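You operate a simulated robot arm through the tools that you are given. There is no shell and no other tool. Be economical: measure what you need, move in short steps, check, and stop when the job is done.

You run a simulated two-armed robot. Do the job below in one go: nothing can be reset, and whatever is moved stays where it is left.

## Task
On the top of the mixing bench, fold the flat blue rag in half.

The check looks at the end state, three seconds after you hand in, the way a careful person would. Anything else that was tipped, shoved, dropped, spilled or broken makes it a failure. Flat cloth is picked up by pressing the open fingertips on it (5 to 10 N) and closing them slowly along it; thin cloth reads only 2 to 8 mm in the jaws.

## Robot
Two 7-joint arms with two-finger parallel grippers on one trunk, on a base that drives. Base frame: it is fixed to the floor where the robot stands at the start and does not move with it; the origin is under the middle of the robot, x ahead of it, y to its left, z up. Lengths are in m, angles in degrees, forces in N, time in s.
The left shoulder is at the start at [0.07, 0.163, 1.12], the right one opposite. Places, roughly: top of the mixing bench [0.6, 0, 0.8]. Payload 3.43 kg a hand.
Tool frame (each hand has its own): the origin (TCP) lies between the finger pads and is the grasp point; the fingertips stand 0.034 m ahead of it; z points along the fingers, y is the line along which they close. Largest opening 0.128 m; finger width 0.024, thickness 0.012; the body of the gripper, 0.048 by 0.13 m, starts 0.096 m behind the TCP.
Orientation is that of the tool frame in the base frame, as a unit quaternion [w, x, y, z]. With the fingers straight down and closing along the base's y, the tool's x points along the base's -x, its y along +y and its z along -z.

## Interface
- The arms move only by the tool move_arm. It takes "left_series", "right_series" or both (then of equal length, played together; a hand with none holds still); each is a list of rows, each a list of 3 entries, a list of its own where there are three numbers: the shift along the tool's x, y, z in m, then the turn, a rotation vector about the tool's x, y, z in degrees, then the gripper command, from -1 (fully open) to 1 (shut), values between in proportion. In form: [[[tx, ty, tz], [ax, ay, az], fingers], ...]. A call has 1 to 8 rows; each row is the pose to reach, as a shift and turn from the pose commanded when the call began, along the tool's axes at that moment. Each row takes 0.2 s and may step no farther than 0.05 m and 8.6 degrees from the row before; otherwise, or with a gripper value out of range, the whole call is refused. Where a pose cannot be reached the arm comes as near as it can. A force on the tool above 40 N (or 10 N above the force at the start of the call, whichever is more), or a blocked arm, ends the call early, and 0.2 s more pass. The fingers move at their own pace (about 0.153 m/s each) and stop on an object; they squeeze with about 42 N. The grip force told is the motor's: it shows also when the fingers shut on nothing. Time passes only in rows, and 0.2 s behind the last, so rows that repeat a pose let the fingers close. It gives the time, the measured TCP pose, the force on the tool (base axes), the opening and the grip force at its end, in the units of the frame above (readings bear some noise).
- Cameras (640 x 400 px; columns grow to the right, rows downward): "scene" is now at [0.1306, -0.006, 1.334]; the picture's right is [-0.07, -1.00, 0.00], its down [-0.70, 0.05, -0.71] and it looks along [0.71, -0.05, -0.70] (base axes); focal length 290 px, centre (320, 200). "left" rides on the left gripper at [0.076, 0.011, -0.16] in its tool frame; the picture's right is [-0.15, 0.99, 0.00], its down [-0.88, -0.13, -0.46] and it looks along [-0.45, -0.07, 0.89] (tool axes); focal length 234 px, centre (320, 200). "right" rides on the right gripper at [0.076, -0.011, -0.16] in its tool frame; the picture's right is [0.15, 0.99, 0.00], its down [-0.88, 0.13, -0.46] and it looks along [-0.45, 0.07, 0.89] (tool axes); focal length 234 px, centre (320, 200). There is no depth. A picture from a camera that has moved, and an enlarged one, comes with that camera's place and axes in the base frame and with its lens.
- camera(camera): a new picture of that camera. No time passes.
- lift_body(by): slides the trunk up (or, below 0, down) by that many m; the arms and the scene camera ride with it, the base frame stays. It gives what a move gives, with no picture.
- base_move(legs): drives the robot by 1 to 6 legs, each [ahead, left, turn to the left] in m, m and degrees, along the robot's own axes; the way and the turn of a leg run together, so that a leg with both is an arc; at most 1.5 m and 180 degrees a leg. The arms and the cameras ride along, it lands a little off, and it stops where it bumps. It gives what a move gives.
- aim_head(pan, tilt): turns the head with the scene camera to pan (to the left, within 86 degrees either way) and tilt (down, from -29 to 69), counted from straight ahead of the robot. It gives what a move gives.
- zoom(camera, box): a new picture of the part [left, top, right, bottom] of that camera's present view, enlarged. No time passes.
- finish_job(): hands the job in; it is judged then, once.

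Go step by step. Nothing tells you exact positions but the pictures and the camera data: compare them with the known pose of the tool, close in by small moves and look again before you grip or let go. The budget is 120 turns and 100 pictures, counting those below and the enlarged ones. Unless the task says otherwise, let go and move clear before handing in, and close with one line.

The tools are called as name(argument=value, ...) on one line, values as JSON. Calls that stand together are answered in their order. move_arm: Moves the arms, as the interface text tells. Its arguments: {"type":"object","properties":{"left_series":{"type":"array","items":{"type":"array"}},"right_series":{"type":"array","items":{"type":"array"}}},"required":[]} The other tools are called the same way: lift_body (by) slides the trunk up or down; base_move (legs) drives the base; aim_head (pan, tilt) turns the head that bears the scene camera; camera (camera) takes a picture; zoom (camera, box) takes an enlarged picture of a part of a camera's view; finish_job () hands the job in.

At the start:

```text
t: 0.0
left_ee_pos: [0.6866, 0.223, 1.0463]
left_orientation: [0.0, 0.0, 1.0, 0.0]
left_ft_force: [0.8, 0.6, 0.0]
left_gripper_width: 0.1281
left_grip_force: 0.0
right_ee_pos: [0.6676, -0.2716, 1.0462]
right_orientation: [0.0, 0.0, 1.0, 0.0]
right_ft_force: [0.1, -0.6, 0.0]
right_gripper_width: 0.1278
right_grip_force: 0.1
trunk travel left (down, up): [-0.6, 0.34]
robot x, y, heading: [0.0001, 0.0005, 0.4]
head pan, tilt: [-4.2, 44.7]
```

scene: 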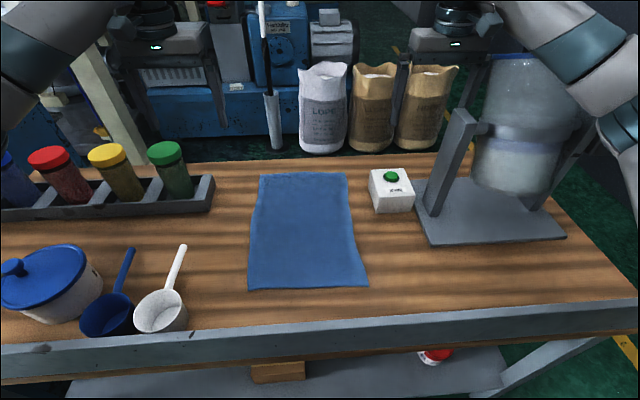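
right: 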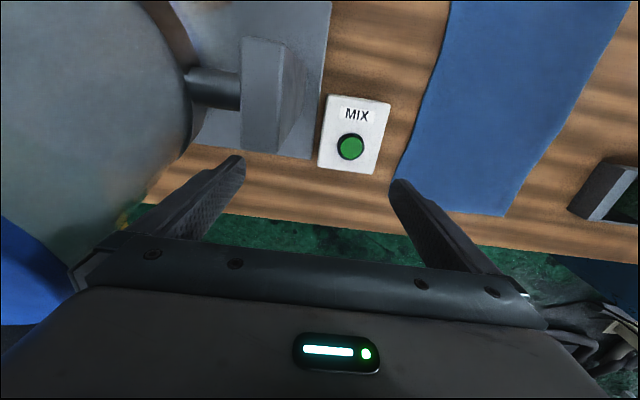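
left: 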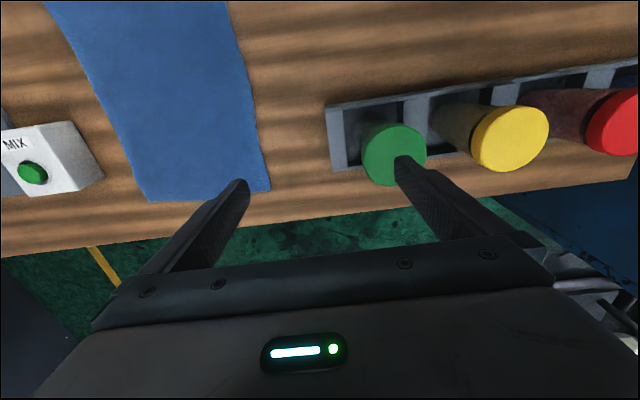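

The rag lies flat with its long side along x: about x 0.45–0.85, y −0.13 to 0.13. I plan to carry the near corners over to the far edge with both hands, so first I move each hand above a near corner.

move_arm(left_series=[[[0.035, -0.02, 0.016], [0, 0, 0], 0], [[0.07, -0.04, 0.032], [0, 0, 0], 0], [[0.105, -0.06, 0.048], [0, 0, 0], 0.2], [[0.14, -0.08, 0.064], [0, 0, 0], 0.53], [[0.175, -0.1, 0.08], [0, 0, 0], 0.53], [[0.21, -0.118, 0.096], [0, 0, 0], 0.53], [[0.21, -0.118, 0.096], [0, 0, 0], 0.53]], right_series=[[[0.034, 0.028, 0.016], [0, 0, 0], 0], [[0.068, 0.056, 0.032], [0, 0, 0], 0], [[0.102, 0.084, 0.048], [0, 0, 0], 0.2], [[0.136, 0.112, 0.064], [0, 0, 0], 0.53], [[0.17, 0.14, 0.08], [0, 0, 0], 0.53], [[0.203, 0.167, 0.096], [0, 0, 0], 0.53], [[0.203, 0.167, 0.096], [0, 0, 0], 0.53]])

camera(camera="left")

camera(camera="right")

camera(camera="scene")

```text
t: 0.4
left_ee_pos: [0.659, 0.2082, 1.0365]
left_orientation: [0.0, 0.0, 1.0, 0.0]
left_ft_force: [0.1, -0.2, 0.9]
left_gripper_width: 0.064
left_grip_force: 0.2
right_ee_pos: [0.6503, -0.2524, 1.0373]
right_orientation: [0.011, 0.002, 1.0, -0.001]
right_ft_force: [-0.4, 0.3, 0.0]
right_gripper_width: 0.0639
right_grip_force: 0.0
trunk travel left (down, up): [-0.6, 0.34]
robot x, y, heading: [-0.0009, -0.0023, 0.0]
head pan, tilt: [-4.2, 44.7]
stopped in row 2 (right hand): the force on the tool passed its limit (the readings are from after the stop); the commanded pose is now the measured one
```

```text
96 pictures are left
camera left: at [0.5832, 0.2193, 1.1943], right [0.15, 0.99, 0.0], down [0.88, -0.13, 0.45], along [0.45, -0.07, -0.89], focal length 234 px, centre (320, 200)
```

left: 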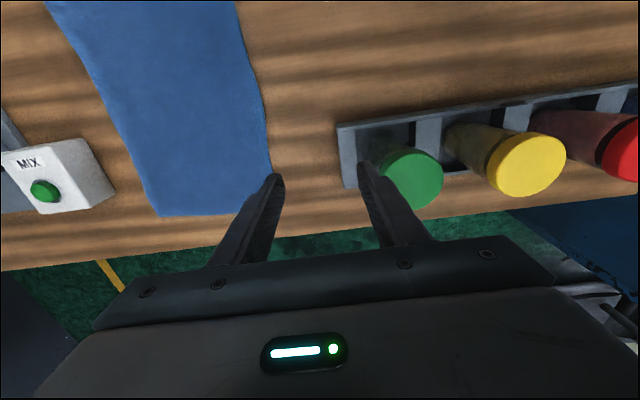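

```text
95 pictures are left
camera right: at [0.5724, -0.2633, 1.197], right [-0.14, 0.99, 0.0], down [0.87, 0.13, 0.47], along [0.47, 0.06, -0.88], focal length 234 px, centre (320, 200)
```

right: 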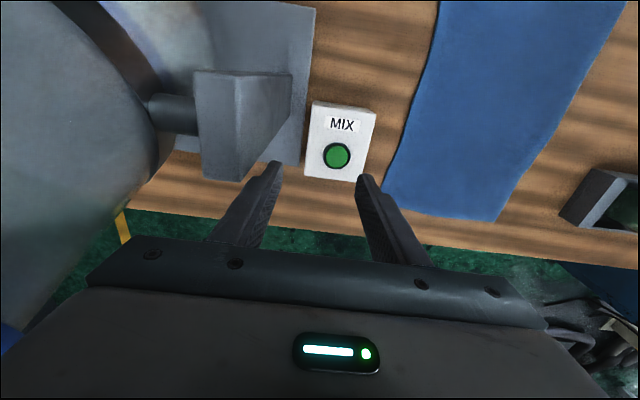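

```text
94 pictures are left
camera scene: at [0.1317, -0.0063, 1.3339], right [-0.07, -1.0, 0.0], down [-0.7, 0.05, -0.71], along [0.71, -0.05, -0.7], focal length 290 px, centre (320, 200)
```

scene: 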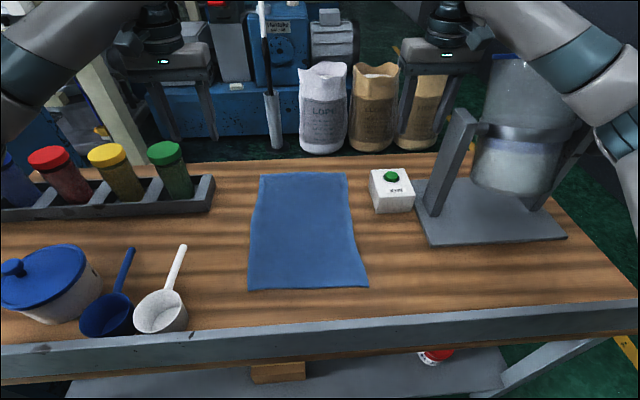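

The right hand's call stopped on a force, probably its arm against the mixer drum. I look that way before moving again.

aim_head(pan=-45, tilt=25)

camera(camera="scene")

```text
t: 1.5
left_ee_pos: [0.6575, 0.2086, 1.0362]
left_orientation: [0.0, -0.001, 1.0, 0.001]
left_ft_force: [-0.5, 1.3, -0.2]
left_gripper_width: 0.0639
left_grip_force: 0.0
right_ee_pos: [0.65, -0.2518, 1.0378]
right_orientation: [0.011, 0.001, 1.0, -0.001]
right_ft_force: [-0.1, 0.1, 0.2]
right_gripper_width: 0.064
right_grip_force: 0.0
trunk travel left (down, up): [-0.6, 0.34]
robot x, y, heading: [-0.0034, -0.0016, 0.0]
head pan, tilt: [-45.0, 25.0]
```

```text
93 pictures are left
camera scene: at [0.1144, -0.065, 1.3641], right [-0.71, -0.71, 0.0], down [-0.3, 0.3, -0.91], along [0.64, -0.64, -0.42], focal length 290 px, centre (320, 200)
```

scene: 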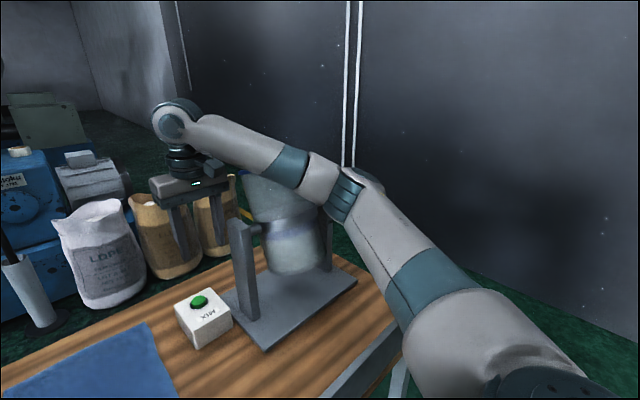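

The right forearm lies just over the drum. I raise the trunk to get clear, then shift the robot left.

lift_body(by=0.12)

camera(camera="scene")

```text
t: 3.0
left_ee_pos: [0.6572, 0.209, 1.1556]
left_orientation: [-0.001, -0.001, 1.0, 0.0]
left_ft_force: [-0.1, 0.6, 0.7]
left_gripper_width: 0.0638
left_grip_force: 0.1
right_ee_pos: [0.6503, -0.252, 1.1584]
right_orientation: [0.011, 0.002, 1.0, 0.0]
right_ft_force: [0.2, 0.3, -0.1]
right_gripper_width: 0.0642
right_grip_force: 0.1
trunk travel left (down, up): [-0.72, 0.22]
robot x, y, heading: [0.001, 0.0025, 0.0]
head pan, tilt: [-45.0, 25.0]
```

```text
92 pictures are left
camera scene: at [0.1148, -0.0651, 1.4841], right [-0.71, -0.71, 0.0], down [-0.3, 0.3, -0.91], along [0.64, -0.64, -0.42], focal length 290 px, centre (320, 200)
```

scene: 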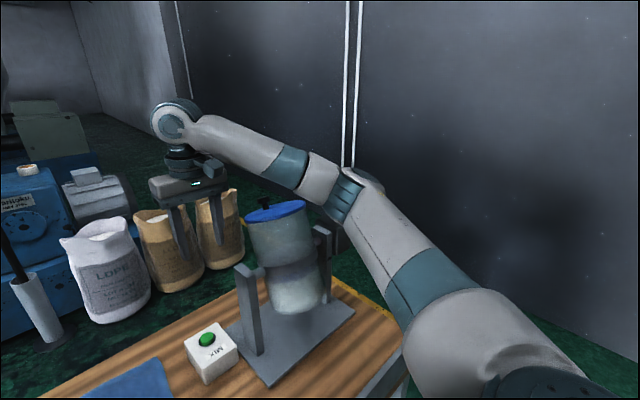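

The arm is clear now and the drum looks upright and undisturbed. I drive left by 0.18.

base_move(legs=[[0, 0.18, 0]])

aim_head(pan=-12, tilt=48)

camera(camera="scene")

```text
t: 4.5
left_ee_pos: [0.6562, 0.3855, 1.1565]
left_orientation: [0.0, 0.001, 1.0, 0.002]
left_ft_force: [-0.6, 0.0, 0.0]
left_gripper_width: 0.0641
left_grip_force: 0.0
right_ee_pos: [0.6496, -0.0753, 1.1585]
right_orientation: [0.011, 0.003, 1.0, -0.001]
right_ft_force: [0.3, 0.3, -0.2]
right_gripper_width: 0.0639
right_grip_force: 0.1
trunk travel left (down, up): [-0.72, 0.22]
robot x, y, heading: [0.0004, 0.1795, 0.0]
head pan, tilt: [-45.0, 25.0]
```

```text
t: 5.5
left_ee_pos: [0.6576, 0.386, 1.1553]
left_orientation: [0.001, 0.0, 1.0, 0.0]
left_ft_force: [0.2, -0.5, -0.1]
left_gripper_width: 0.064
left_grip_force: 0.0
right_ee_pos: [0.6487, -0.0737, 1.1573]
right_orientation: [0.012, 0.003, 1.0, -0.001]
right_ft_force: [-0.1, 0.4, -0.1]
right_gripper_width: 0.0642
right_grip_force: 0.0
trunk travel left (down, up): [-0.72, 0.22]
robot x, y, heading: [0.0016, 0.1784, 0.1]
head pan, tilt: [-12.0, 48.0]
```

```text
91 pictures are left
camera scene: at [0.1263, 0.1621, 1.4494], right [-0.21, -0.98, 0.0], down [-0.73, 0.16, -0.67], along [0.65, -0.14, -0.74], focal length 290 px, centre (320, 200)
```

scene: 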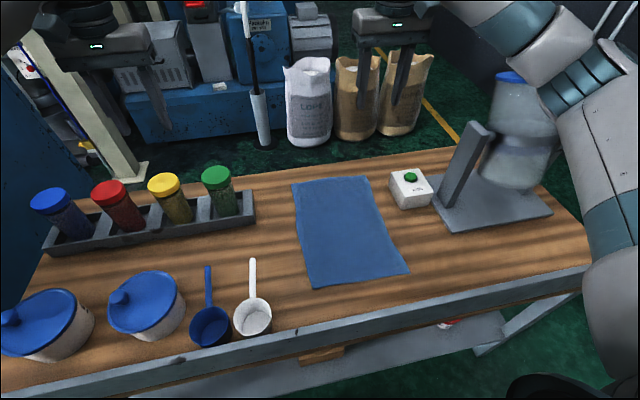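

Both arms have room now. I move the hands over the two near corners, keeping them high.

move_arm(left_series=[[[0.0235, -0.036, 0.019], [0, 0, 0], 0.53], [[0.047, -0.072, 0.038], [0, 0, 0], 0.53], [[0.0705, -0.108, 0.057], [0, 0, 0], 0.53], [[0.094, -0.144, 0.076], [0, 0, 0], 0.53], [[0.1175, -0.18, 0.095], [0, 0, 0], 0.53], [[0.141, -0.216, 0.114], [0, 0, 0], 0.53], [[0.1645, -0.252, 0.133], [0, 0, 0], 0.53], [[0.188, -0.288, 0.15], [0, 0, 0], 0.53]], right_series=[[[0.0235, -0.005, 0.019], [0, 0.2, 0], 0.53], [[0.047, -0.01, 0.038], [0, 0.4, 0], 0.53], [[0.0705, -0.015, 0.057], [0, 0.6, 0], 0.53], [[0.094, -0.02, 0.076], [0, 0.8, 0], 0.53], [[0.1175, -0.025, 0.095], [0, 1.0, 0], 0.53], [[0.141, -0.03, 0.114], [0, 1.2, 0], 0.53], [[0.1645, -0.036, 0.133], [0, 1.3, 0], 0.53], [[0.188, -0.042, 0.15], [0, 1.3, 0], 0.53]])

camera(camera="scene")

camera(camera="left")

camera(camera="right")

```text
t: 7.3
left_ee_pos: [0.4685, 0.0961, 1.0071]
left_orientation: [0.0, 0.0, 1.0, 0.001]
left_ft_force: [-0.6, 1.0, 0.2]
left_gripper_width: 0.0302
left_grip_force: 0.0
right_ee_pos: [0.4642, -0.1155, 1.0024]
right_orientation: [0.001, 0.003, 1.0, 0.001]
right_ft_force: [-0.2, 0.1, 0.3]
right_gripper_width: 0.0303
right_grip_force: 0.1
trunk travel left (down, up): [-0.72, 0.22]
robot x, y, heading: [-0.0003, 0.1821, 0.1]
head pan, tilt: [-12.0, 48.0]
```

```text
90 pictures are left
camera scene: at [0.125, 0.1601, 1.4495], right [-0.21, -0.98, 0.0], down [-0.73, 0.16, -0.67], along [0.66, -0.14, -0.74], focal length 290 px, centre (320, 200)
```

scene: 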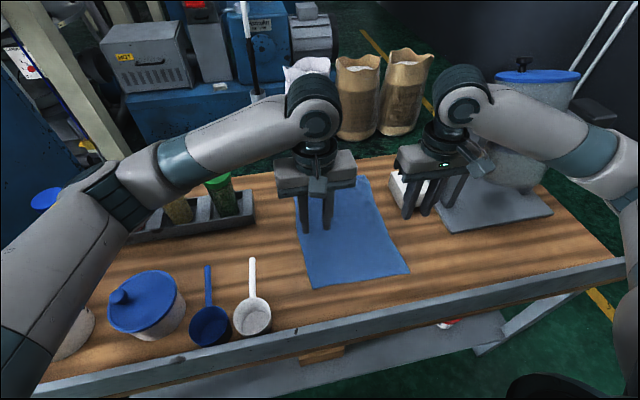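

```text
89 pictures are left
camera left: at [0.3937, 0.1073, 1.1662], right [0.15, 0.99, 0.0], down [0.88, -0.13, 0.46], along [0.45, -0.07, -0.89], focal length 234 px, centre (320, 200)
```

left: 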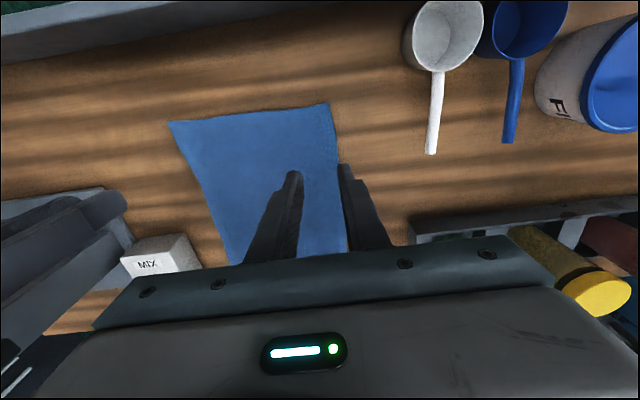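

```text
88 pictures are left
camera right: at [0.3891, -0.1271, 1.1631], right [-0.14, 0.99, 0.0], down [0.88, 0.13, 0.46], along [0.45, 0.07, -0.89], focal length 234 px, centre (320, 200)
```

right: 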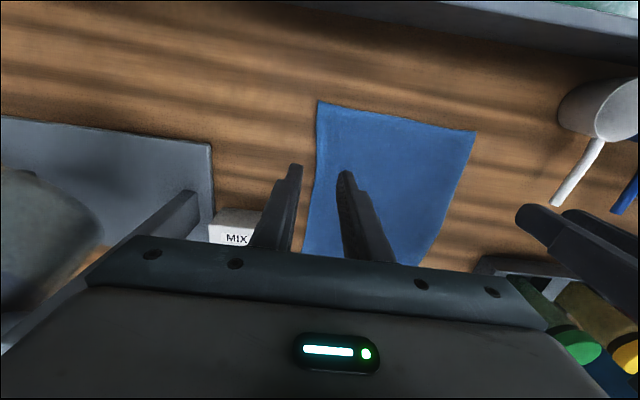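

Comparing the two hand cameras puts the bench top at about z = 0.80. The near corners are then at L(0.425, 0.114) and R(0.416, −0.126), and the far ones at about x 0.78. I go down to just above the near corners.

move_arm(left_series=[[[0.015, -0.003, 0.03], [0, 0, 0], 0.53], [[0.029, -0.006, 0.06], [0, 0, 0], 0.53], [[0.029, -0.006, 0.09], [0, 0, 0], 0.53], [[0.029, -0.006, 0.12], [0, 0, 0], 0.53], [[0.029, -0.006, 0.145], [0, 0, 0], 0.53]], right_series=[[[0.017, 0.007, 0.03], [0, 0, 0], 0.53], [[0.034, 0.014, 0.06], [0, 0, 0], 0.53], [[0.034, 0.014, 0.09], [0, 0, 0], 0.53], [[0.034, 0.014, 0.12], [0, 0, 0], 0.53], [[0.034, 0.014, 0.14], [0, 0, 0], 0.53]])

camera(camera="left")

camera(camera="right")

```text
t: 8.5
left_ee_pos: [0.4407, 0.0918, 0.8602]
left_orientation: [0.0, 0.0, 1.0, 0.0]
left_ft_force: [0.9, 0.4, 0.1]
left_gripper_width: 0.0303
left_grip_force: 0.1
right_ee_pos: [0.4305, -0.1014, 0.864]
right_orientation: [0.0, 0.003, 1.0, 0.0]
right_ft_force: [-0.3, -0.5, -0.4]
right_gripper_width: 0.0299
right_grip_force: 0.1
trunk travel left (down, up): [-0.72, 0.22]
robot x, y, heading: [0.0026, 0.1774, 0.0]
head pan, tilt: [-12.0, 48.0]
```

```text
87 pictures are left
camera left: at [0.3647, 0.1027, 1.0187], right [0.15, 0.99, 0.0], down [0.88, -0.13, 0.46], along [0.45, -0.07, -0.89], focal length 234 px, centre (320, 200)
```

left: 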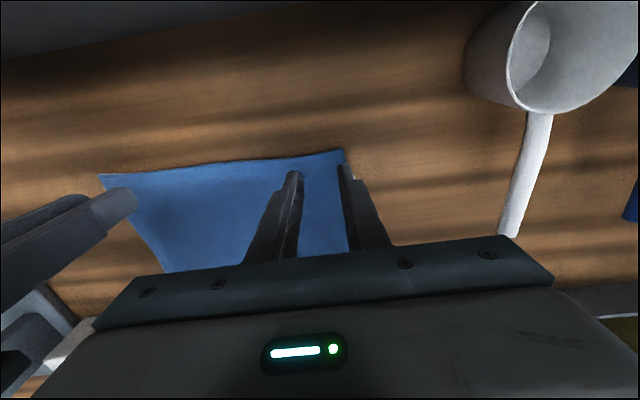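

```text
86 pictures are left
camera right: at [0.3561, -0.1118, 1.0253], right [-0.14, 0.99, 0.0], down [0.88, 0.13, 0.46], along [0.45, 0.06, -0.89], focal length 234 px, centre (320, 200)
```

right: 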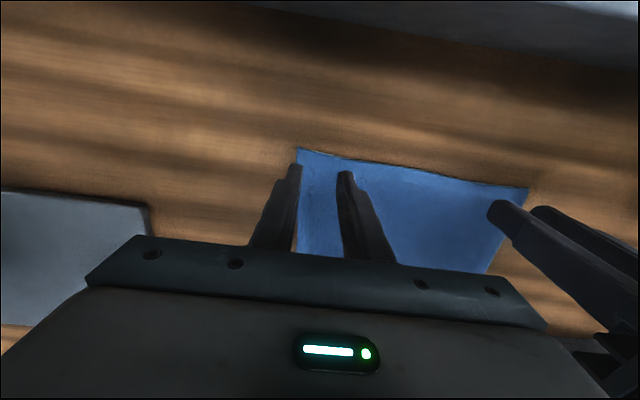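

Positions agree. I nudge both hands inward by 8 mm so both fingers land on cloth, then go down to near contact.

move_arm(left_series=[[[0, -0.008, 0.0], [0, 0, 0], 0.53], [[0, -0.008, 0.012], [0, 0, 0], 0.53], [[0, -0.008, 0.022], [0, 0, 0], 0.53], [[0, -0.008, 0.022], [0, 0, 0], 0.53]], right_series=[[[0, 0.008, 0.0], [0, 0, 0], 0.53], [[0, 0.008, 0.014], [0, 0, 0], 0.53], [[0, 0.008, 0.026], [0, 0, 0], 0.53], [[0, 0.008, 0.026], [0, 0, 0], 0.53]])

camera(camera="left")

```text
t: 9.5
left_ee_pos: [0.4391, 0.0828, 0.838]
left_orientation: [0.0, 0.001, 1.0, 0.0]
left_ft_force: [0.2, 0.3, 3.2]
left_gripper_width: 0.0301
left_grip_force: 0.0
right_ee_pos: [0.4302, -0.0931, 0.8381]
right_orientation: [0.0, 0.003, 1.0, -0.001]
right_ft_force: [-1.1, 0.0, 2.9]
right_gripper_width: 0.0299
right_grip_force: 0.2
trunk travel left (down, up): [-0.72, 0.22]
robot x, y, heading: [0.0011, 0.1773, 0.3]
head pan, tilt: [-12.0, 48.0]
```

```text
85 pictures are left
camera left: at [0.3643, 0.094, 0.9969], right [0.15, 0.99, 0.0], down [0.88, -0.13, 0.46], along [0.45, -0.07, -0.89], focal length 234 px, centre (320, 200)
```

left: 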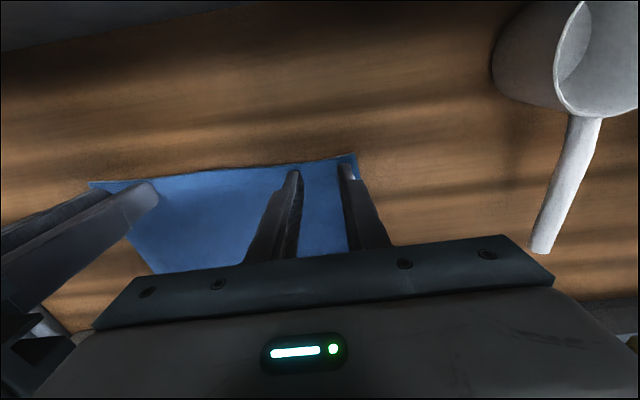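

Both hands touch at about 3 N. I press down 1.5 mm more to see the force.

move_arm(left_series=[[[0, 0, 0.0015], [0, 0, 0], 0.53]], right_series=[[[0, 0, 0.0015], [0, 0, 0], 0.53]])

```text
t: 9.9
left_ee_pos: [0.4395, 0.0823, 0.8374]
left_orientation: [0.0, 0.001, 1.0, -0.003]
left_ft_force: [0.0, -1.6, 6.8]
left_gripper_width: 0.0301
left_grip_force: 0.1
right_ee_pos: [0.4299, -0.0929, 0.8378]
right_orientation: [0.001, 0.003, 1.0, -0.001]
right_ft_force: [-0.8, -1.5, 5.0]
right_gripper_width: 0.0302
right_grip_force: 0.1
trunk travel left (down, up): [-0.72, 0.22]
robot x, y, heading: [0.0, 0.1816, -0.1]
head pan, tilt: [-12.0, 48.0]
```

Force is 5–7 N on both, within the range given. I close slowly.

move_arm(left_series=[[[0, 0, 0], [0, 0, 0], 0.6], [[0, 0, 0], [0, 0, 0], 0.67], [[0, 0, 0], [0, 0, 0], 0.74], [[0, 0, 0], [0, 0, 0], 0.8], [[0, 0, 0], [0, 0, 0], 0.86], [[0, 0, 0], [0, 0, 0], 0.92], [[0, 0, 0], [0, 0, 0], 1], [[0, 0, 0], [0, 0, 0], 1]], right_series=[[[0, 0, 0.0005], [0, 0, 0], 0.6], [[0, 0, 0.0005], [0, 0, 0], 0.67], [[0, 0, 0.0005], [0, 0, 0], 0.74], [[0, 0, 0.0005], [0, 0, 0], 0.8], [[0, 0, 0.0005], [0, 0, 0], 0.86], [[0, 0, 0.0005], [0, 0, 0], 0.92], [[0, 0, 0.0005], [0, 0, 0], 1], [[0, 0, 0.0005], [0, 0, 0], 1]])

camera(camera="left")

camera(camera="right")

```text
t: 11.7
left_ee_pos: [0.4383, 0.0818, 0.8373]
left_orientation: [0.0, 0.001, 1.0, -0.001]
left_ft_force: [-0.4, -17.9, 5.6]
left_gripper_width: 0.0037
left_grip_force: 38.0
right_ee_pos: [0.4297, -0.0916, 0.8384]
right_orientation: [0.001, 0.001, 1.0, 0.001]
right_ft_force: [-0.1, 19.2, 9.1]
right_gripper_width: 0.0036
right_grip_force: 38.0
trunk travel left (down, up): [-0.72, 0.22]
robot x, y, heading: [-0.0019, 0.1779, 0.2]
head pan, tilt: [-12.0, 48.0]
```

```text
84 pictures are left
camera left: at [0.3636, 0.0944, 0.9964], right [0.15, 0.99, 0.0], down [0.88, -0.13, 0.46], along [0.45, -0.07, -0.89], focal length 234 px, centre (320, 200)
```

left: 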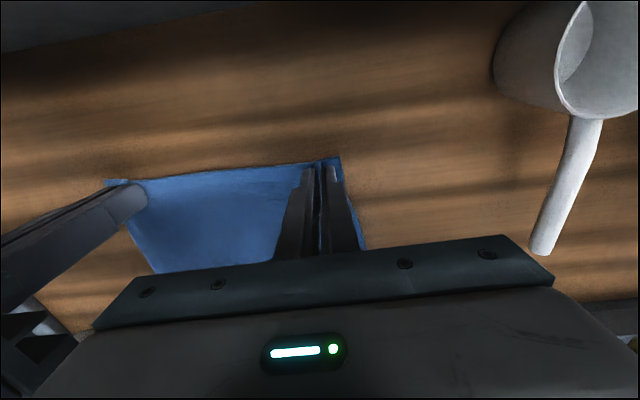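

```text
83 pictures are left
camera right: at [0.3546, -0.1026, 0.9979], right [-0.14, 0.99, 0.0], down [0.88, 0.13, 0.46], along [0.45, 0.07, -0.89], focal length 234 px, centre (320, 200)
```

right: 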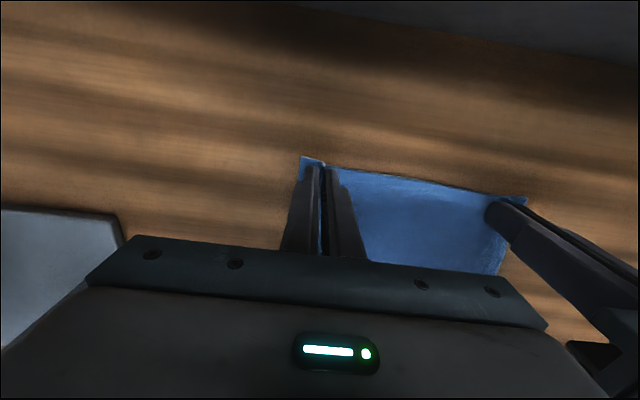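

Both hands hold the cloth, with the jaws reading 3.7 mm. I lift in an arc to halfway, easing the sideways tension by moving each hand slightly inward.

move_arm(left_series=[[[0, -0.005, -0.01], [0, 0, 0], 1], [[-0.0057, -0.005, -0.036], [0, 0, 0], 1], [[-0.0226, -0.005, -0.07], [0, 0, 0], 1], [[-0.0493, -0.005, -0.099], [0, 0, 0], 1], [[-0.0843, -0.005, -0.121], [0, 0, 0], 1], [[-0.125, -0.005, -0.135], [0, 0, 0], 1], [[-0.1685, -0.005, -0.14], [0, 0, 0], 1]], right_series=[[[0, 0.005, -0.01], [0, 0, 0], 1], [[-0.0055, 0.005, -0.036], [0, 0, 0], 1], [[-0.0218, 0.005, -0.07], [0, 0, 0], 1], [[-0.0477, 0.005, -0.099], [0, 0, 0], 1], [[-0.0815, 0.005, -0.121], [0, 0, 0], 1], [[-0.1206, 0.005, -0.135], [0, 0, 0], 1], [[-0.163, 0.005, -0.14], [0, 0, 0], 1]])

camera(camera="scene")

camera(camera="right")

```text
t: 13.3
left_ee_pos: [0.61, 0.0787, 0.9762]
left_orientation: [0.0, 0.001, 1.0, 0.0]
left_ft_force: [-0.5, -4.8, 0.0]
left_gripper_width: 0.0037
left_grip_force: 38.1
right_ee_pos: [0.5975, -0.0876, 0.9761]
right_orientation: [0.0, 0.002, 1.0, -0.001]
right_ft_force: [0.0, 5.5, -0.5]
right_gripper_width: 0.0035
right_grip_force: 38.2
trunk travel left (down, up): [-0.72, 0.22]
robot x, y, heading: [-0.0036, 0.1767, -0.2]
head pan, tilt: [-12.0, 48.0]
```

```text
82 pictures are left
camera scene: at [0.1282, 0.163, 1.4491], right [-0.21, -0.98, 0.0], down [-0.73, 0.15, -0.67], along [0.65, -0.14, -0.74], focal length 290 px, centre (320, 200)
```

scene: 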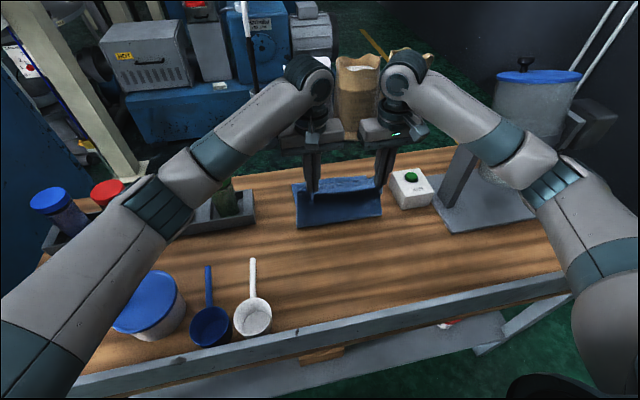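

```text
81 pictures are left
camera right: at [0.5222, -0.0994, 1.1364], right [-0.14, 0.99, 0.0], down [0.88, 0.13, 0.45], along [0.45, 0.06, -0.89], focal length 234 px, centre (320, 200)
```

right: 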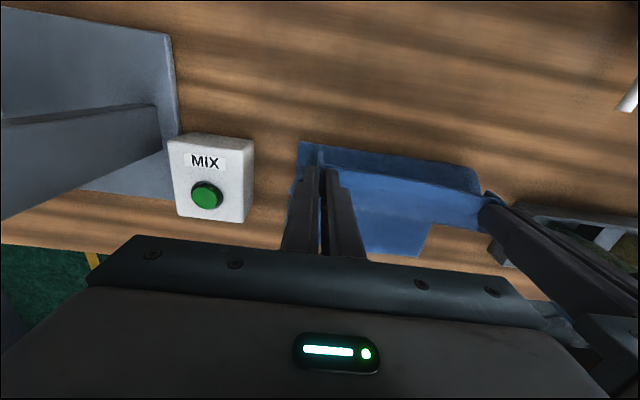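

The cloth is half lifted and its far edge is unmoved at x≈0.786. I carry on with the arc, lowering onto the far edge.

move_arm(left_series=[[[-0.043, 0, 0.005], [0, 0, 0], 1], [[-0.0835, 0, 0.019], [0, 0, 0], 1], [[-0.118, 0, 0.041], [0, 0, 0], 1], [[-0.145, 0, 0.07], [0, 0, 0], 1], [[-0.161, 0, 0.104], [0, 0, 0], 1], [[-0.166, 0, 0.125], [0, 0, 0], 1]], right_series=[[[-0.0415, 0, 0.005], [0, 0, 0], 1], [[-0.08, 0, 0.019], [0, 0, 0], 1], [[-0.113, 0, 0.041], [0, 0, 0], 1], [[-0.139, 0, 0.07], [0, 0, 0], 1], [[-0.155, 0, 0.104], [0, 0, 0], 1], [[-0.16, 0, 0.125], [0, 0, 0], 1]])

camera(camera="scene")

camera(camera="right")

camera(camera="left")

```text
t: 14.7
left_ee_pos: [0.7515, 0.0813, 0.8897]
left_orientation: [-0.001, 0.001, 1.0, -0.001]
left_ft_force: [0.0, -15.9, -3.8]
left_gripper_width: 0.0033
left_grip_force: 38.1
left hand out of reach, approached as far as the arm can: row 5, 6
right_ee_pos: [0.7561, -0.0892, 0.8518]
right_orientation: [0.001, 0.001, 1.0, 0.001]
right_ft_force: [-2.0, 16.3, 4.4]
right_gripper_width: 0.0036
right_grip_force: 38.3
trunk travel left (down, up): [-0.72, 0.22]
robot x, y, heading: [0.0014, 0.1806, 0.1]
head pan, tilt: [-12.0, 48.0]
```

```text
80 pictures are left
camera scene: at [0.1267, 0.1632, 1.4494], right [-0.21, -0.98, 0.0], down [-0.73, 0.15, -0.67], along [0.65, -0.14, -0.74], focal length 290 px, centre (320, 200)
```

scene: 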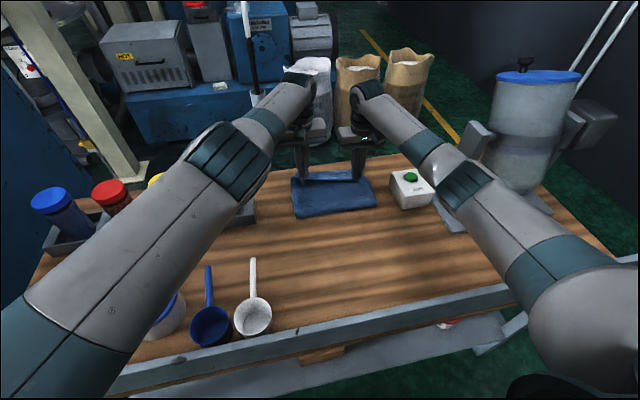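

```text
79 pictures are left
camera right: at [0.6805, -0.0993, 1.0122], right [-0.14, 0.99, 0.0], down [0.88, 0.13, 0.46], along [0.45, 0.07, -0.89], focal length 234 px, centre (320, 200)
```

right: 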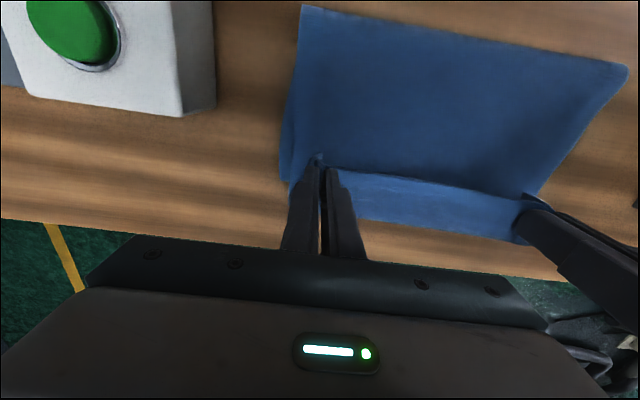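

```text
78 pictures are left
camera left: at [0.676, 0.093, 1.0491], right [0.15, 0.99, 0.0], down [0.88, -0.13, 0.46], along [0.45, -0.07, -0.89], focal length 234 px, centre (320, 200)
```

left: 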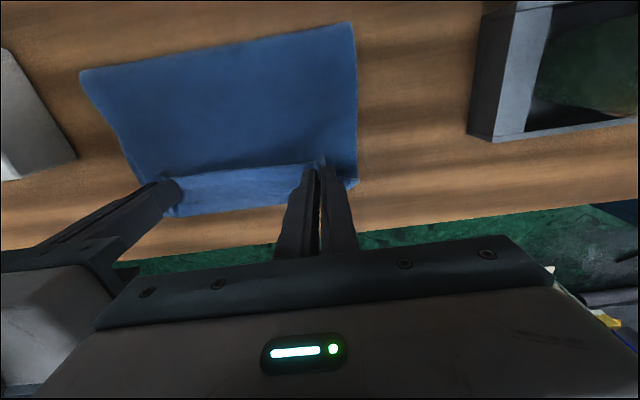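

The left arm is at its reach limit because the trunk is high. I raise the right hand to match the left, then lower the trunk.

move_arm(right_series=[[[0, 0, -0.02], [0, 0, 0], 1], [[0, 0, -0.04], [0, 0, 0], 1]])

lift_body(by=-0.04)

camera(camera="scene")

```text
t: 15.3
left_ee_pos: [0.7513, 0.0825, 0.8914]
left_orientation: [0.001, 0.001, 1.0, 0.001]
left_ft_force: [1.4, -14.8, 0.7]
left_gripper_width: 0.0036
left_grip_force: 38.3
right_ee_pos: [0.7537, -0.09, 0.8908]
right_orientation: [0.0, 0.002, 1.0, -0.001]
right_ft_force: [-1.3, 15.1, -0.4]
right_gripper_width: 0.0037
right_grip_force: 38.2
trunk travel left (down, up): [-0.72, 0.22]
robot x, y, heading: [0.0009, 0.1785, -0.1]
head pan, tilt: [-12.0, 48.0]
```

```text
t: 16.1
left_ee_pos: [0.7515, 0.0834, 0.8509]
left_orientation: [0.001, 0.0, 1.0, 0.0]
left_ft_force: [1.0, -16.1, 1.2]
left_gripper_width: 0.0037
left_grip_force: 38.1
right_ee_pos: [0.7539, -0.0914, 0.8525]
right_orientation: [0.0, 0.002, 1.0, 0.0]
right_ft_force: [-1.8, 16.3, -0.1]
right_gripper_width: 0.0038
right_grip_force: 38.1
trunk travel left (down, up): [-0.68, 0.26]
robot x, y, heading: [0.0022, 0.1804, -0.1]
head pan, tilt: [-12.0, 48.0]
```

```text
77 pictures are left
camera scene: at [0.1253, 0.163, 1.4095], right [-0.21, -0.98, 0.0], down [-0.73, 0.15, -0.67], along [0.65, -0.14, -0.74], focal length 290 px, centre (320, 200)
```

scene: 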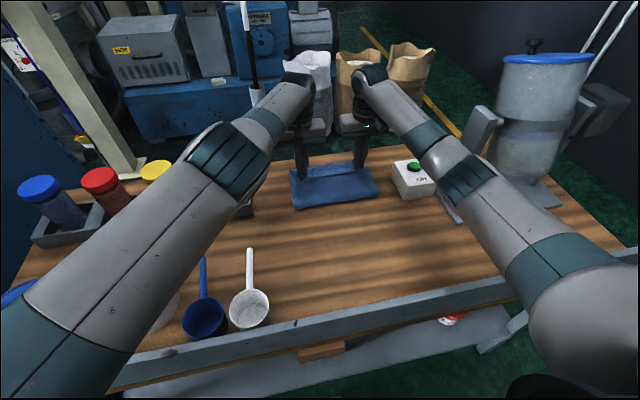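

Hands are level at z 0.85. I move the left hand forward the remaining 2 cm.

move_arm(left_series=[[[-0.011, 0.0, 0], [0, 0, 0], 1], [[-0.022, 0.0, 0.0], [0, 0, 0], 1], [[-0.022, 0.0, 0.0], [0, 0, 0], 1]])

camera(camera="left")

camera(camera="right")

```text
t: 16.9
left_ee_pos: [0.7515, 0.0827, 0.8503]
left_orientation: [0.0, 0.001, 1.0, -0.001]
left_ft_force: [1.0, -16.3, 0.0]
left_gripper_width: 0.0038
left_grip_force: 38.3
left hand out of reach, approached as far as the arm can: row 1, 2, 3
right_ee_pos: [0.7553, -0.0915, 0.8504]
right_orientation: [0.0, 0.003, 1.0, 0.0]
right_ft_force: [-1.0, 16.3, 1.2]
right_gripper_width: 0.0038
right_grip_force: 37.6
trunk travel left (down, up): [-0.68, 0.26]
robot x, y, heading: [-0.0005, 0.1757, 0.1]
head pan, tilt: [-12.0, 48.0]
```

```text
76 pictures are left
camera left: at [0.6761, 0.0937, 1.0093], right [0.15, 0.99, 0.0], down [0.88, -0.13, 0.46], along [0.45, -0.07, -0.89], focal length 234 px, centre (320, 200)
```

left: 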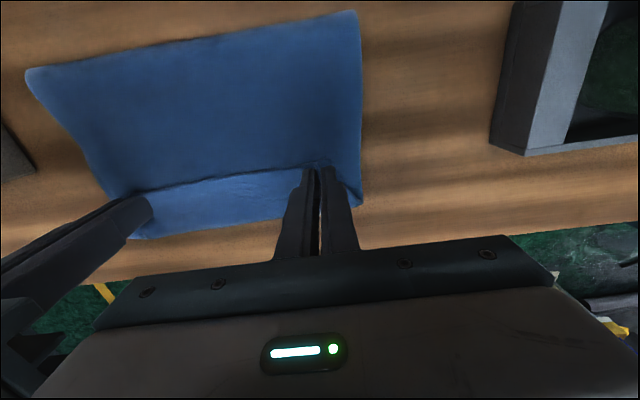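

```text
75 pictures are left
camera right: at [0.6791, -0.1019, 1.012], right [-0.14, 0.99, 0.0], down [0.88, 0.13, 0.46], along [0.45, 0.06, -0.89], focal length 234 px, centre (320, 200)
```

right: 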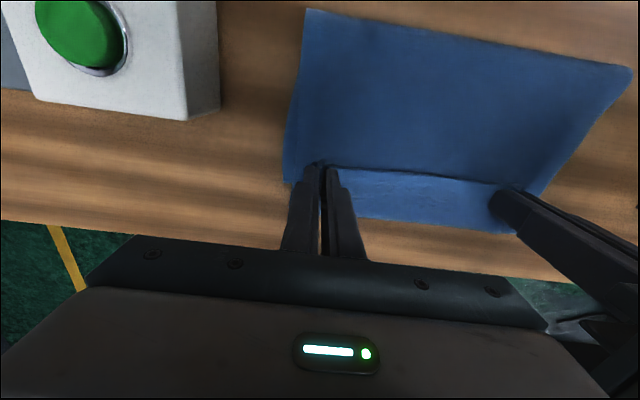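

Both hands still need about 2.5 cm more in x: the bottom layer's far edge is near x 0.797. I drive the base forward by that much.

base_move(legs=[[0.027, 0, 0]])

camera(camera="left")

camera(camera="right")

```text
t: 17.7
left_ee_pos: [0.7773, 0.0824, 0.8515]
left_orientation: [0.001, 0.001, 1.0, 0.0]
left_ft_force: [1.2, -16.9, 0.5]
left_gripper_width: 0.0037
left_grip_force: 38.6
right_ee_pos: [0.7791, -0.091, 0.8523]
right_orientation: [0.001, 0.003, 1.0, -0.001]
right_ft_force: [-0.6, 17.2, 0.9]
right_gripper_width: 0.0037
right_grip_force: 38.0
trunk travel left (down, up): [-0.68, 0.26]
robot x, y, heading: [0.0295, 0.1784, 0.1]
head pan, tilt: [-12.0, 48.0]
```

```text
74 pictures are left
camera left: at [0.7012, 0.0932, 1.0104], right [0.15, 0.99, 0.0], down [0.88, -0.13, 0.46], along [0.45, -0.07, -0.89], focal length 234 px, centre (320, 200)
```

left: 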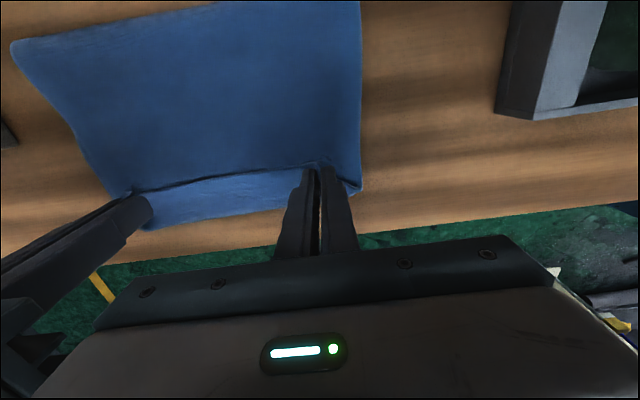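

```text
73 pictures are left
camera right: at [0.7042, -0.1023, 1.0131], right [-0.14, 0.99, 0.0], down [0.88, 0.13, 0.46], along [0.45, 0.06, -0.89], focal length 234 px, centre (320, 200)
```

right: 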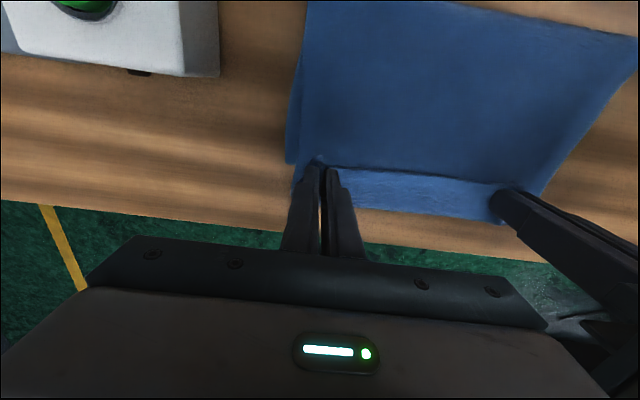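

The rag has slid along a little, which does no harm. I lower both hands by the trunk to near contact, then open them slowly.

lift_body(by=-0.012)

move_arm(left_series=[[[0, 0, 0], [0, 0, 0], 0.9], [[0, 0, 0], [0, 0, 0], 0.8], [[0, 0, 0], [0, 0, 0], 0.7], [[0, 0, 0], [0, 0, 0], 0.6], [[0, 0, 0], [0, 0, 0], 0.55], [[0, 0, 0], [0, 0, 0], 0.55]], right_series=[[[0, 0, 0], [0, 0, 0], 0.9], [[0, 0, 0], [0, 0, 0], 0.8], [[0, 0, 0], [0, 0, 0], 0.7], [[0, 0, 0], [0, 0, 0], 0.6], [[0, 0, 0], [0, 0, 0], 0.55], [[0, 0, 0], [0, 0, 0], 0.55]])

camera(camera="left")

camera(camera="right")

```text
t: 18.3
left_ee_pos: [0.7769, 0.081, 0.8423]
left_orientation: [0.002, 0.002, 1.0, -0.002]
left_ft_force: [3.0, -12.0, 14.7]
left_gripper_width: 0.0037
left_grip_force: 37.9
right_ee_pos: [0.7789, -0.0887, 0.8436]
right_orientation: [0.003, 0.001, 1.0, 0.001]
right_ft_force: [0.5, 12.4, 11.8]
right_gripper_width: 0.0036
right_grip_force: 38.0
trunk travel left (down, up): [-0.668, 0.272]
robot x, y, heading: [0.0262, 0.178, 0.0]
head pan, tilt: [-12.0, 48.0]
```

```text
t: 19.7
left_ee_pos: [0.7767, 0.0813, 0.8412]
left_orientation: [0.003, 0.001, 1.0, 0.001]
left_ft_force: [3.7, -2.4, 24.4]
left_gripper_width: 0.0194
left_grip_force: 0.0
right_ee_pos: [0.7773, -0.0909, 0.8418]
right_orientation: [0.001, 0.002, 1.0, -0.001]
right_ft_force: [-0.9, -2.8, 8.2]
right_gripper_width: 0.0264
right_grip_force: 0.0
trunk travel left (down, up): [-0.668, 0.272]
robot x, y, heading: [0.027, 0.1798, -0.2]
head pan, tilt: [-12.0, 48.0]
```

```text
72 pictures are left
camera left: at [0.6999, 0.0931, 1.0], right [0.15, 0.99, 0.0], down [0.88, -0.13, 0.46], along [0.45, -0.07, -0.89], focal length 234 px, centre (320, 200)
```

left: 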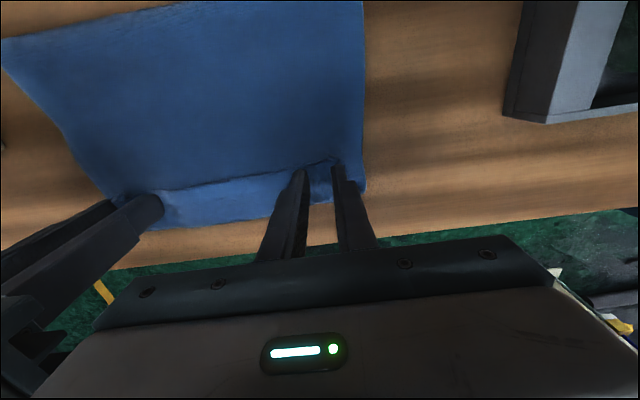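

```text
71 pictures are left
camera right: at [0.7026, -0.1026, 1.0021], right [-0.14, 0.99, 0.0], down [0.88, 0.13, 0.46], along [0.45, 0.06, -0.89], focal length 234 px, centre (320, 200)
```

right: 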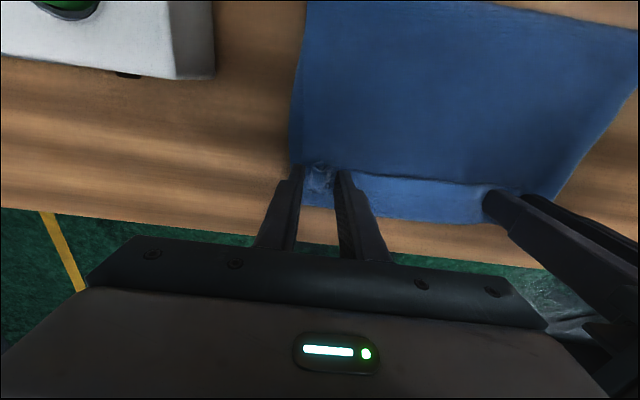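

The cloth is free of the fingers. I raise both hands straight up and look.

move_arm(left_series=[[[0, 0, -0.01], [0, 0, 0], 0.5], [[0, 0, -0.03], [0, 0, 0], 0.45], [[0, 0, -0.06], [0, 0, 0], 0.4], [[0, 0, -0.1], [0, 0, 0], 0.4], [[0.04, 0.02, -0.12], [0, 0, 0], 0.4], [[0.08, 0.04, -0.13], [0, 0, 0], 0.4]], right_series=[[[0, 0, -0.01], [0, 0, 0], 0.5], [[0, 0, -0.03], [0, 0, 0], 0.45], [[0, 0, -0.06], [0, 0, 0], 0.4], [[0, 0, -0.1], [0, 0, 0], 0.4], [[0.04, 0, -0.12], [0, 0, 0], 0.4], [[0.08, 0, -0.13], [0, 0, 0], 0.4]])

camera(camera="left")

camera(camera="right")

camera(camera="scene")

```text
t: 21.1
left_ee_pos: [0.6968, 0.1237, 0.9695]
left_orientation: [0.0, 0.001, 1.0, 0.001]
left_ft_force: [-0.3, -0.2, -0.3]
left_gripper_width: 0.0382
left_grip_force: 0.1
right_ee_pos: [0.6971, -0.0883, 0.9718]
right_orientation: [0.001, 0.002, 1.0, -0.001]
right_ft_force: [-0.4, 0.2, 0.7]
right_gripper_width: 0.0385
right_grip_force: 0.0
trunk travel left (down, up): [-0.668, 0.272]
robot x, y, heading: [0.0266, 0.1758, 0.0]
head pan, tilt: [-12.0, 48.0]
```

```text
70 pictures are left
camera left: at [0.6208, 0.1343, 1.1283], right [0.15, 0.99, 0.0], down [0.88, -0.13, 0.46], along [0.45, -0.07, -0.89], focal length 234 px, centre (320, 200)
```

left: 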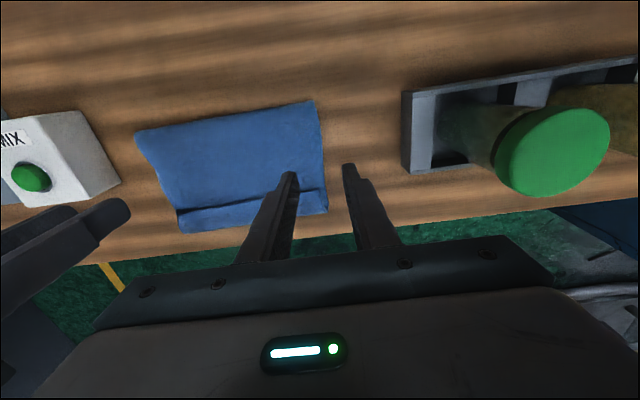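

```text
69 pictures are left
camera right: at [0.6219, -0.0988, 1.132], right [-0.14, 0.99, 0.0], down [0.88, 0.13, 0.46], along [0.45, 0.06, -0.89], focal length 234 px, centre (320, 200)
```

right: 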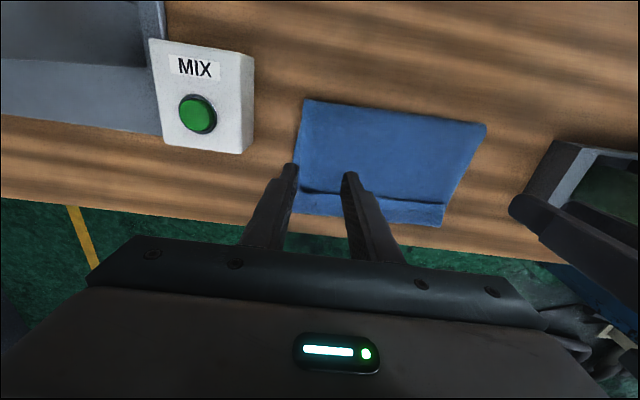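

```text
68 pictures are left
camera scene: at [0.1506, 0.164, 1.3976], right [-0.21, -0.98, 0.0], down [-0.73, 0.15, -0.67], along [0.66, -0.14, -0.74], focal length 290 px, centre (320, 200)
```

scene: 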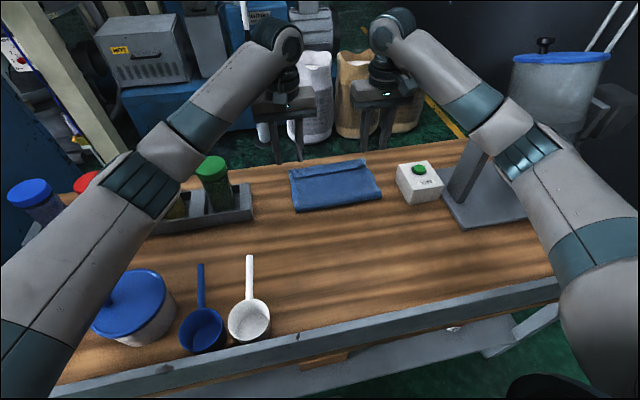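

The rag is folded, but the top layer seems to end about 4 cm short of the bottom edge. I look closer.

zoom(camera="scene", box=[270, 140, 400, 221])

zoom(camera="left", box=[110, 80, 350, 240])

zoom(camera="right", box=[280, 80, 520, 240])

```text
4.92 times, centred on (335, 180) of scene
camera zoom: at [0.1506, 0.164, 1.3976], right [-0.21, -0.98, 0.0], down [-0.73, 0.15, -0.67], along [0.66, -0.14, -0.74], focal length 1427 px, centre (246, 296)
```

zoom: 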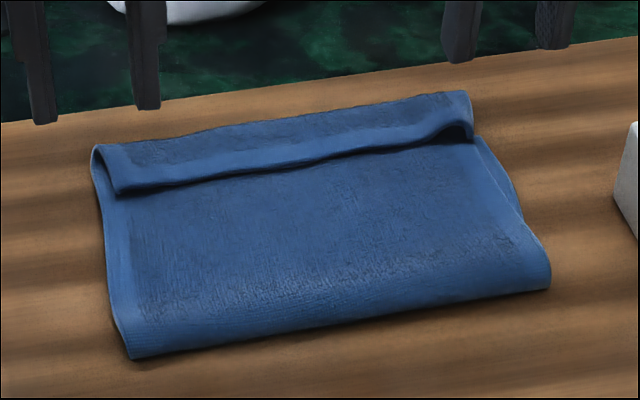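

```text
2.50 times, centred on (230, 160) of left
camera zoom: at [0.6208, 0.1343, 1.1283], right [0.15, 0.99, 0.0], down [0.88, -0.13, 0.46], along [0.45, -0.07, -0.89], focal length 585 px, centre (545, 300)
```

zoom: 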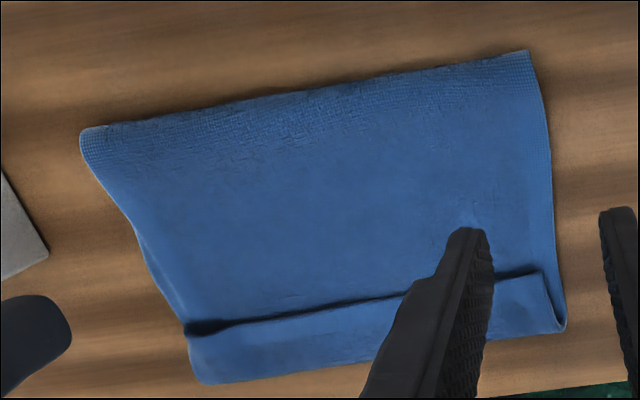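

```text
2.50 times, centred on (400, 160) of right
camera zoom: at [0.6219, -0.0988, 1.132], right [-0.14, 0.99, 0.0], down [0.88, 0.13, 0.46], along [0.45, 0.06, -0.89], focal length 585 px, centre (120, 300)
```

zoom: 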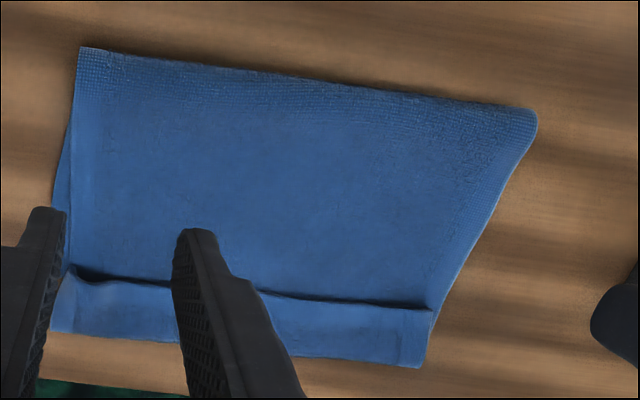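

The far strip is the top layer curled back on itself: the hands never turned, and the fold line sits too far forward at x≈0.64. I will re-grip that flap and redo the arc with the hands turning. First I drive a little closer for reach.

base_move(legs=[[0.04, 0, 0]])

camera(camera="scene")

```text
t: 22.0
left_ee_pos: [0.7366, 0.1221, 0.9706]
left_orientation: [0.001, 0.001, 1.0, 0.0]
left_ft_force: [0.7, 0.8, -0.1]
left_gripper_width: 0.0383
left_grip_force: 0.0
right_ee_pos: [0.7377, -0.0875, 0.9719]
right_orientation: [0.001, 0.002, 1.0, 0.0]
right_ft_force: [0.5, 0.3, 0.1]
right_gripper_width: 0.0383
right_grip_force: 0.0
trunk travel left (down, up): [-0.668, 0.272]
robot x, y, heading: [0.066, 0.1811, -0.4]
head pan, tilt: [-12.0, 48.0]
```

```text
64 pictures are left
camera scene: at [0.191, 0.163, 1.3977], right [-0.21, -0.98, 0.0], down [-0.73, 0.15, -0.67], along [0.66, -0.14, -0.74], focal length 290 px, centre (320, 200)
```

scene: 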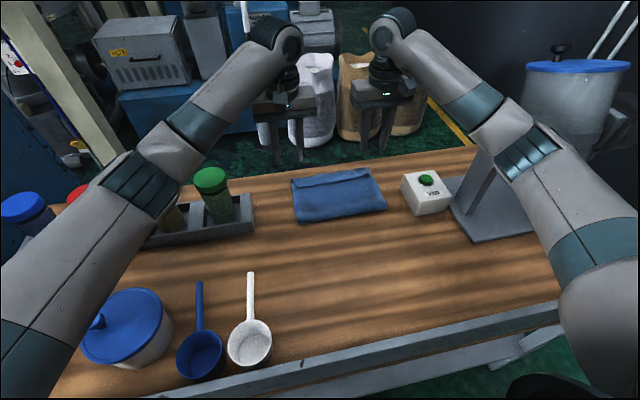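

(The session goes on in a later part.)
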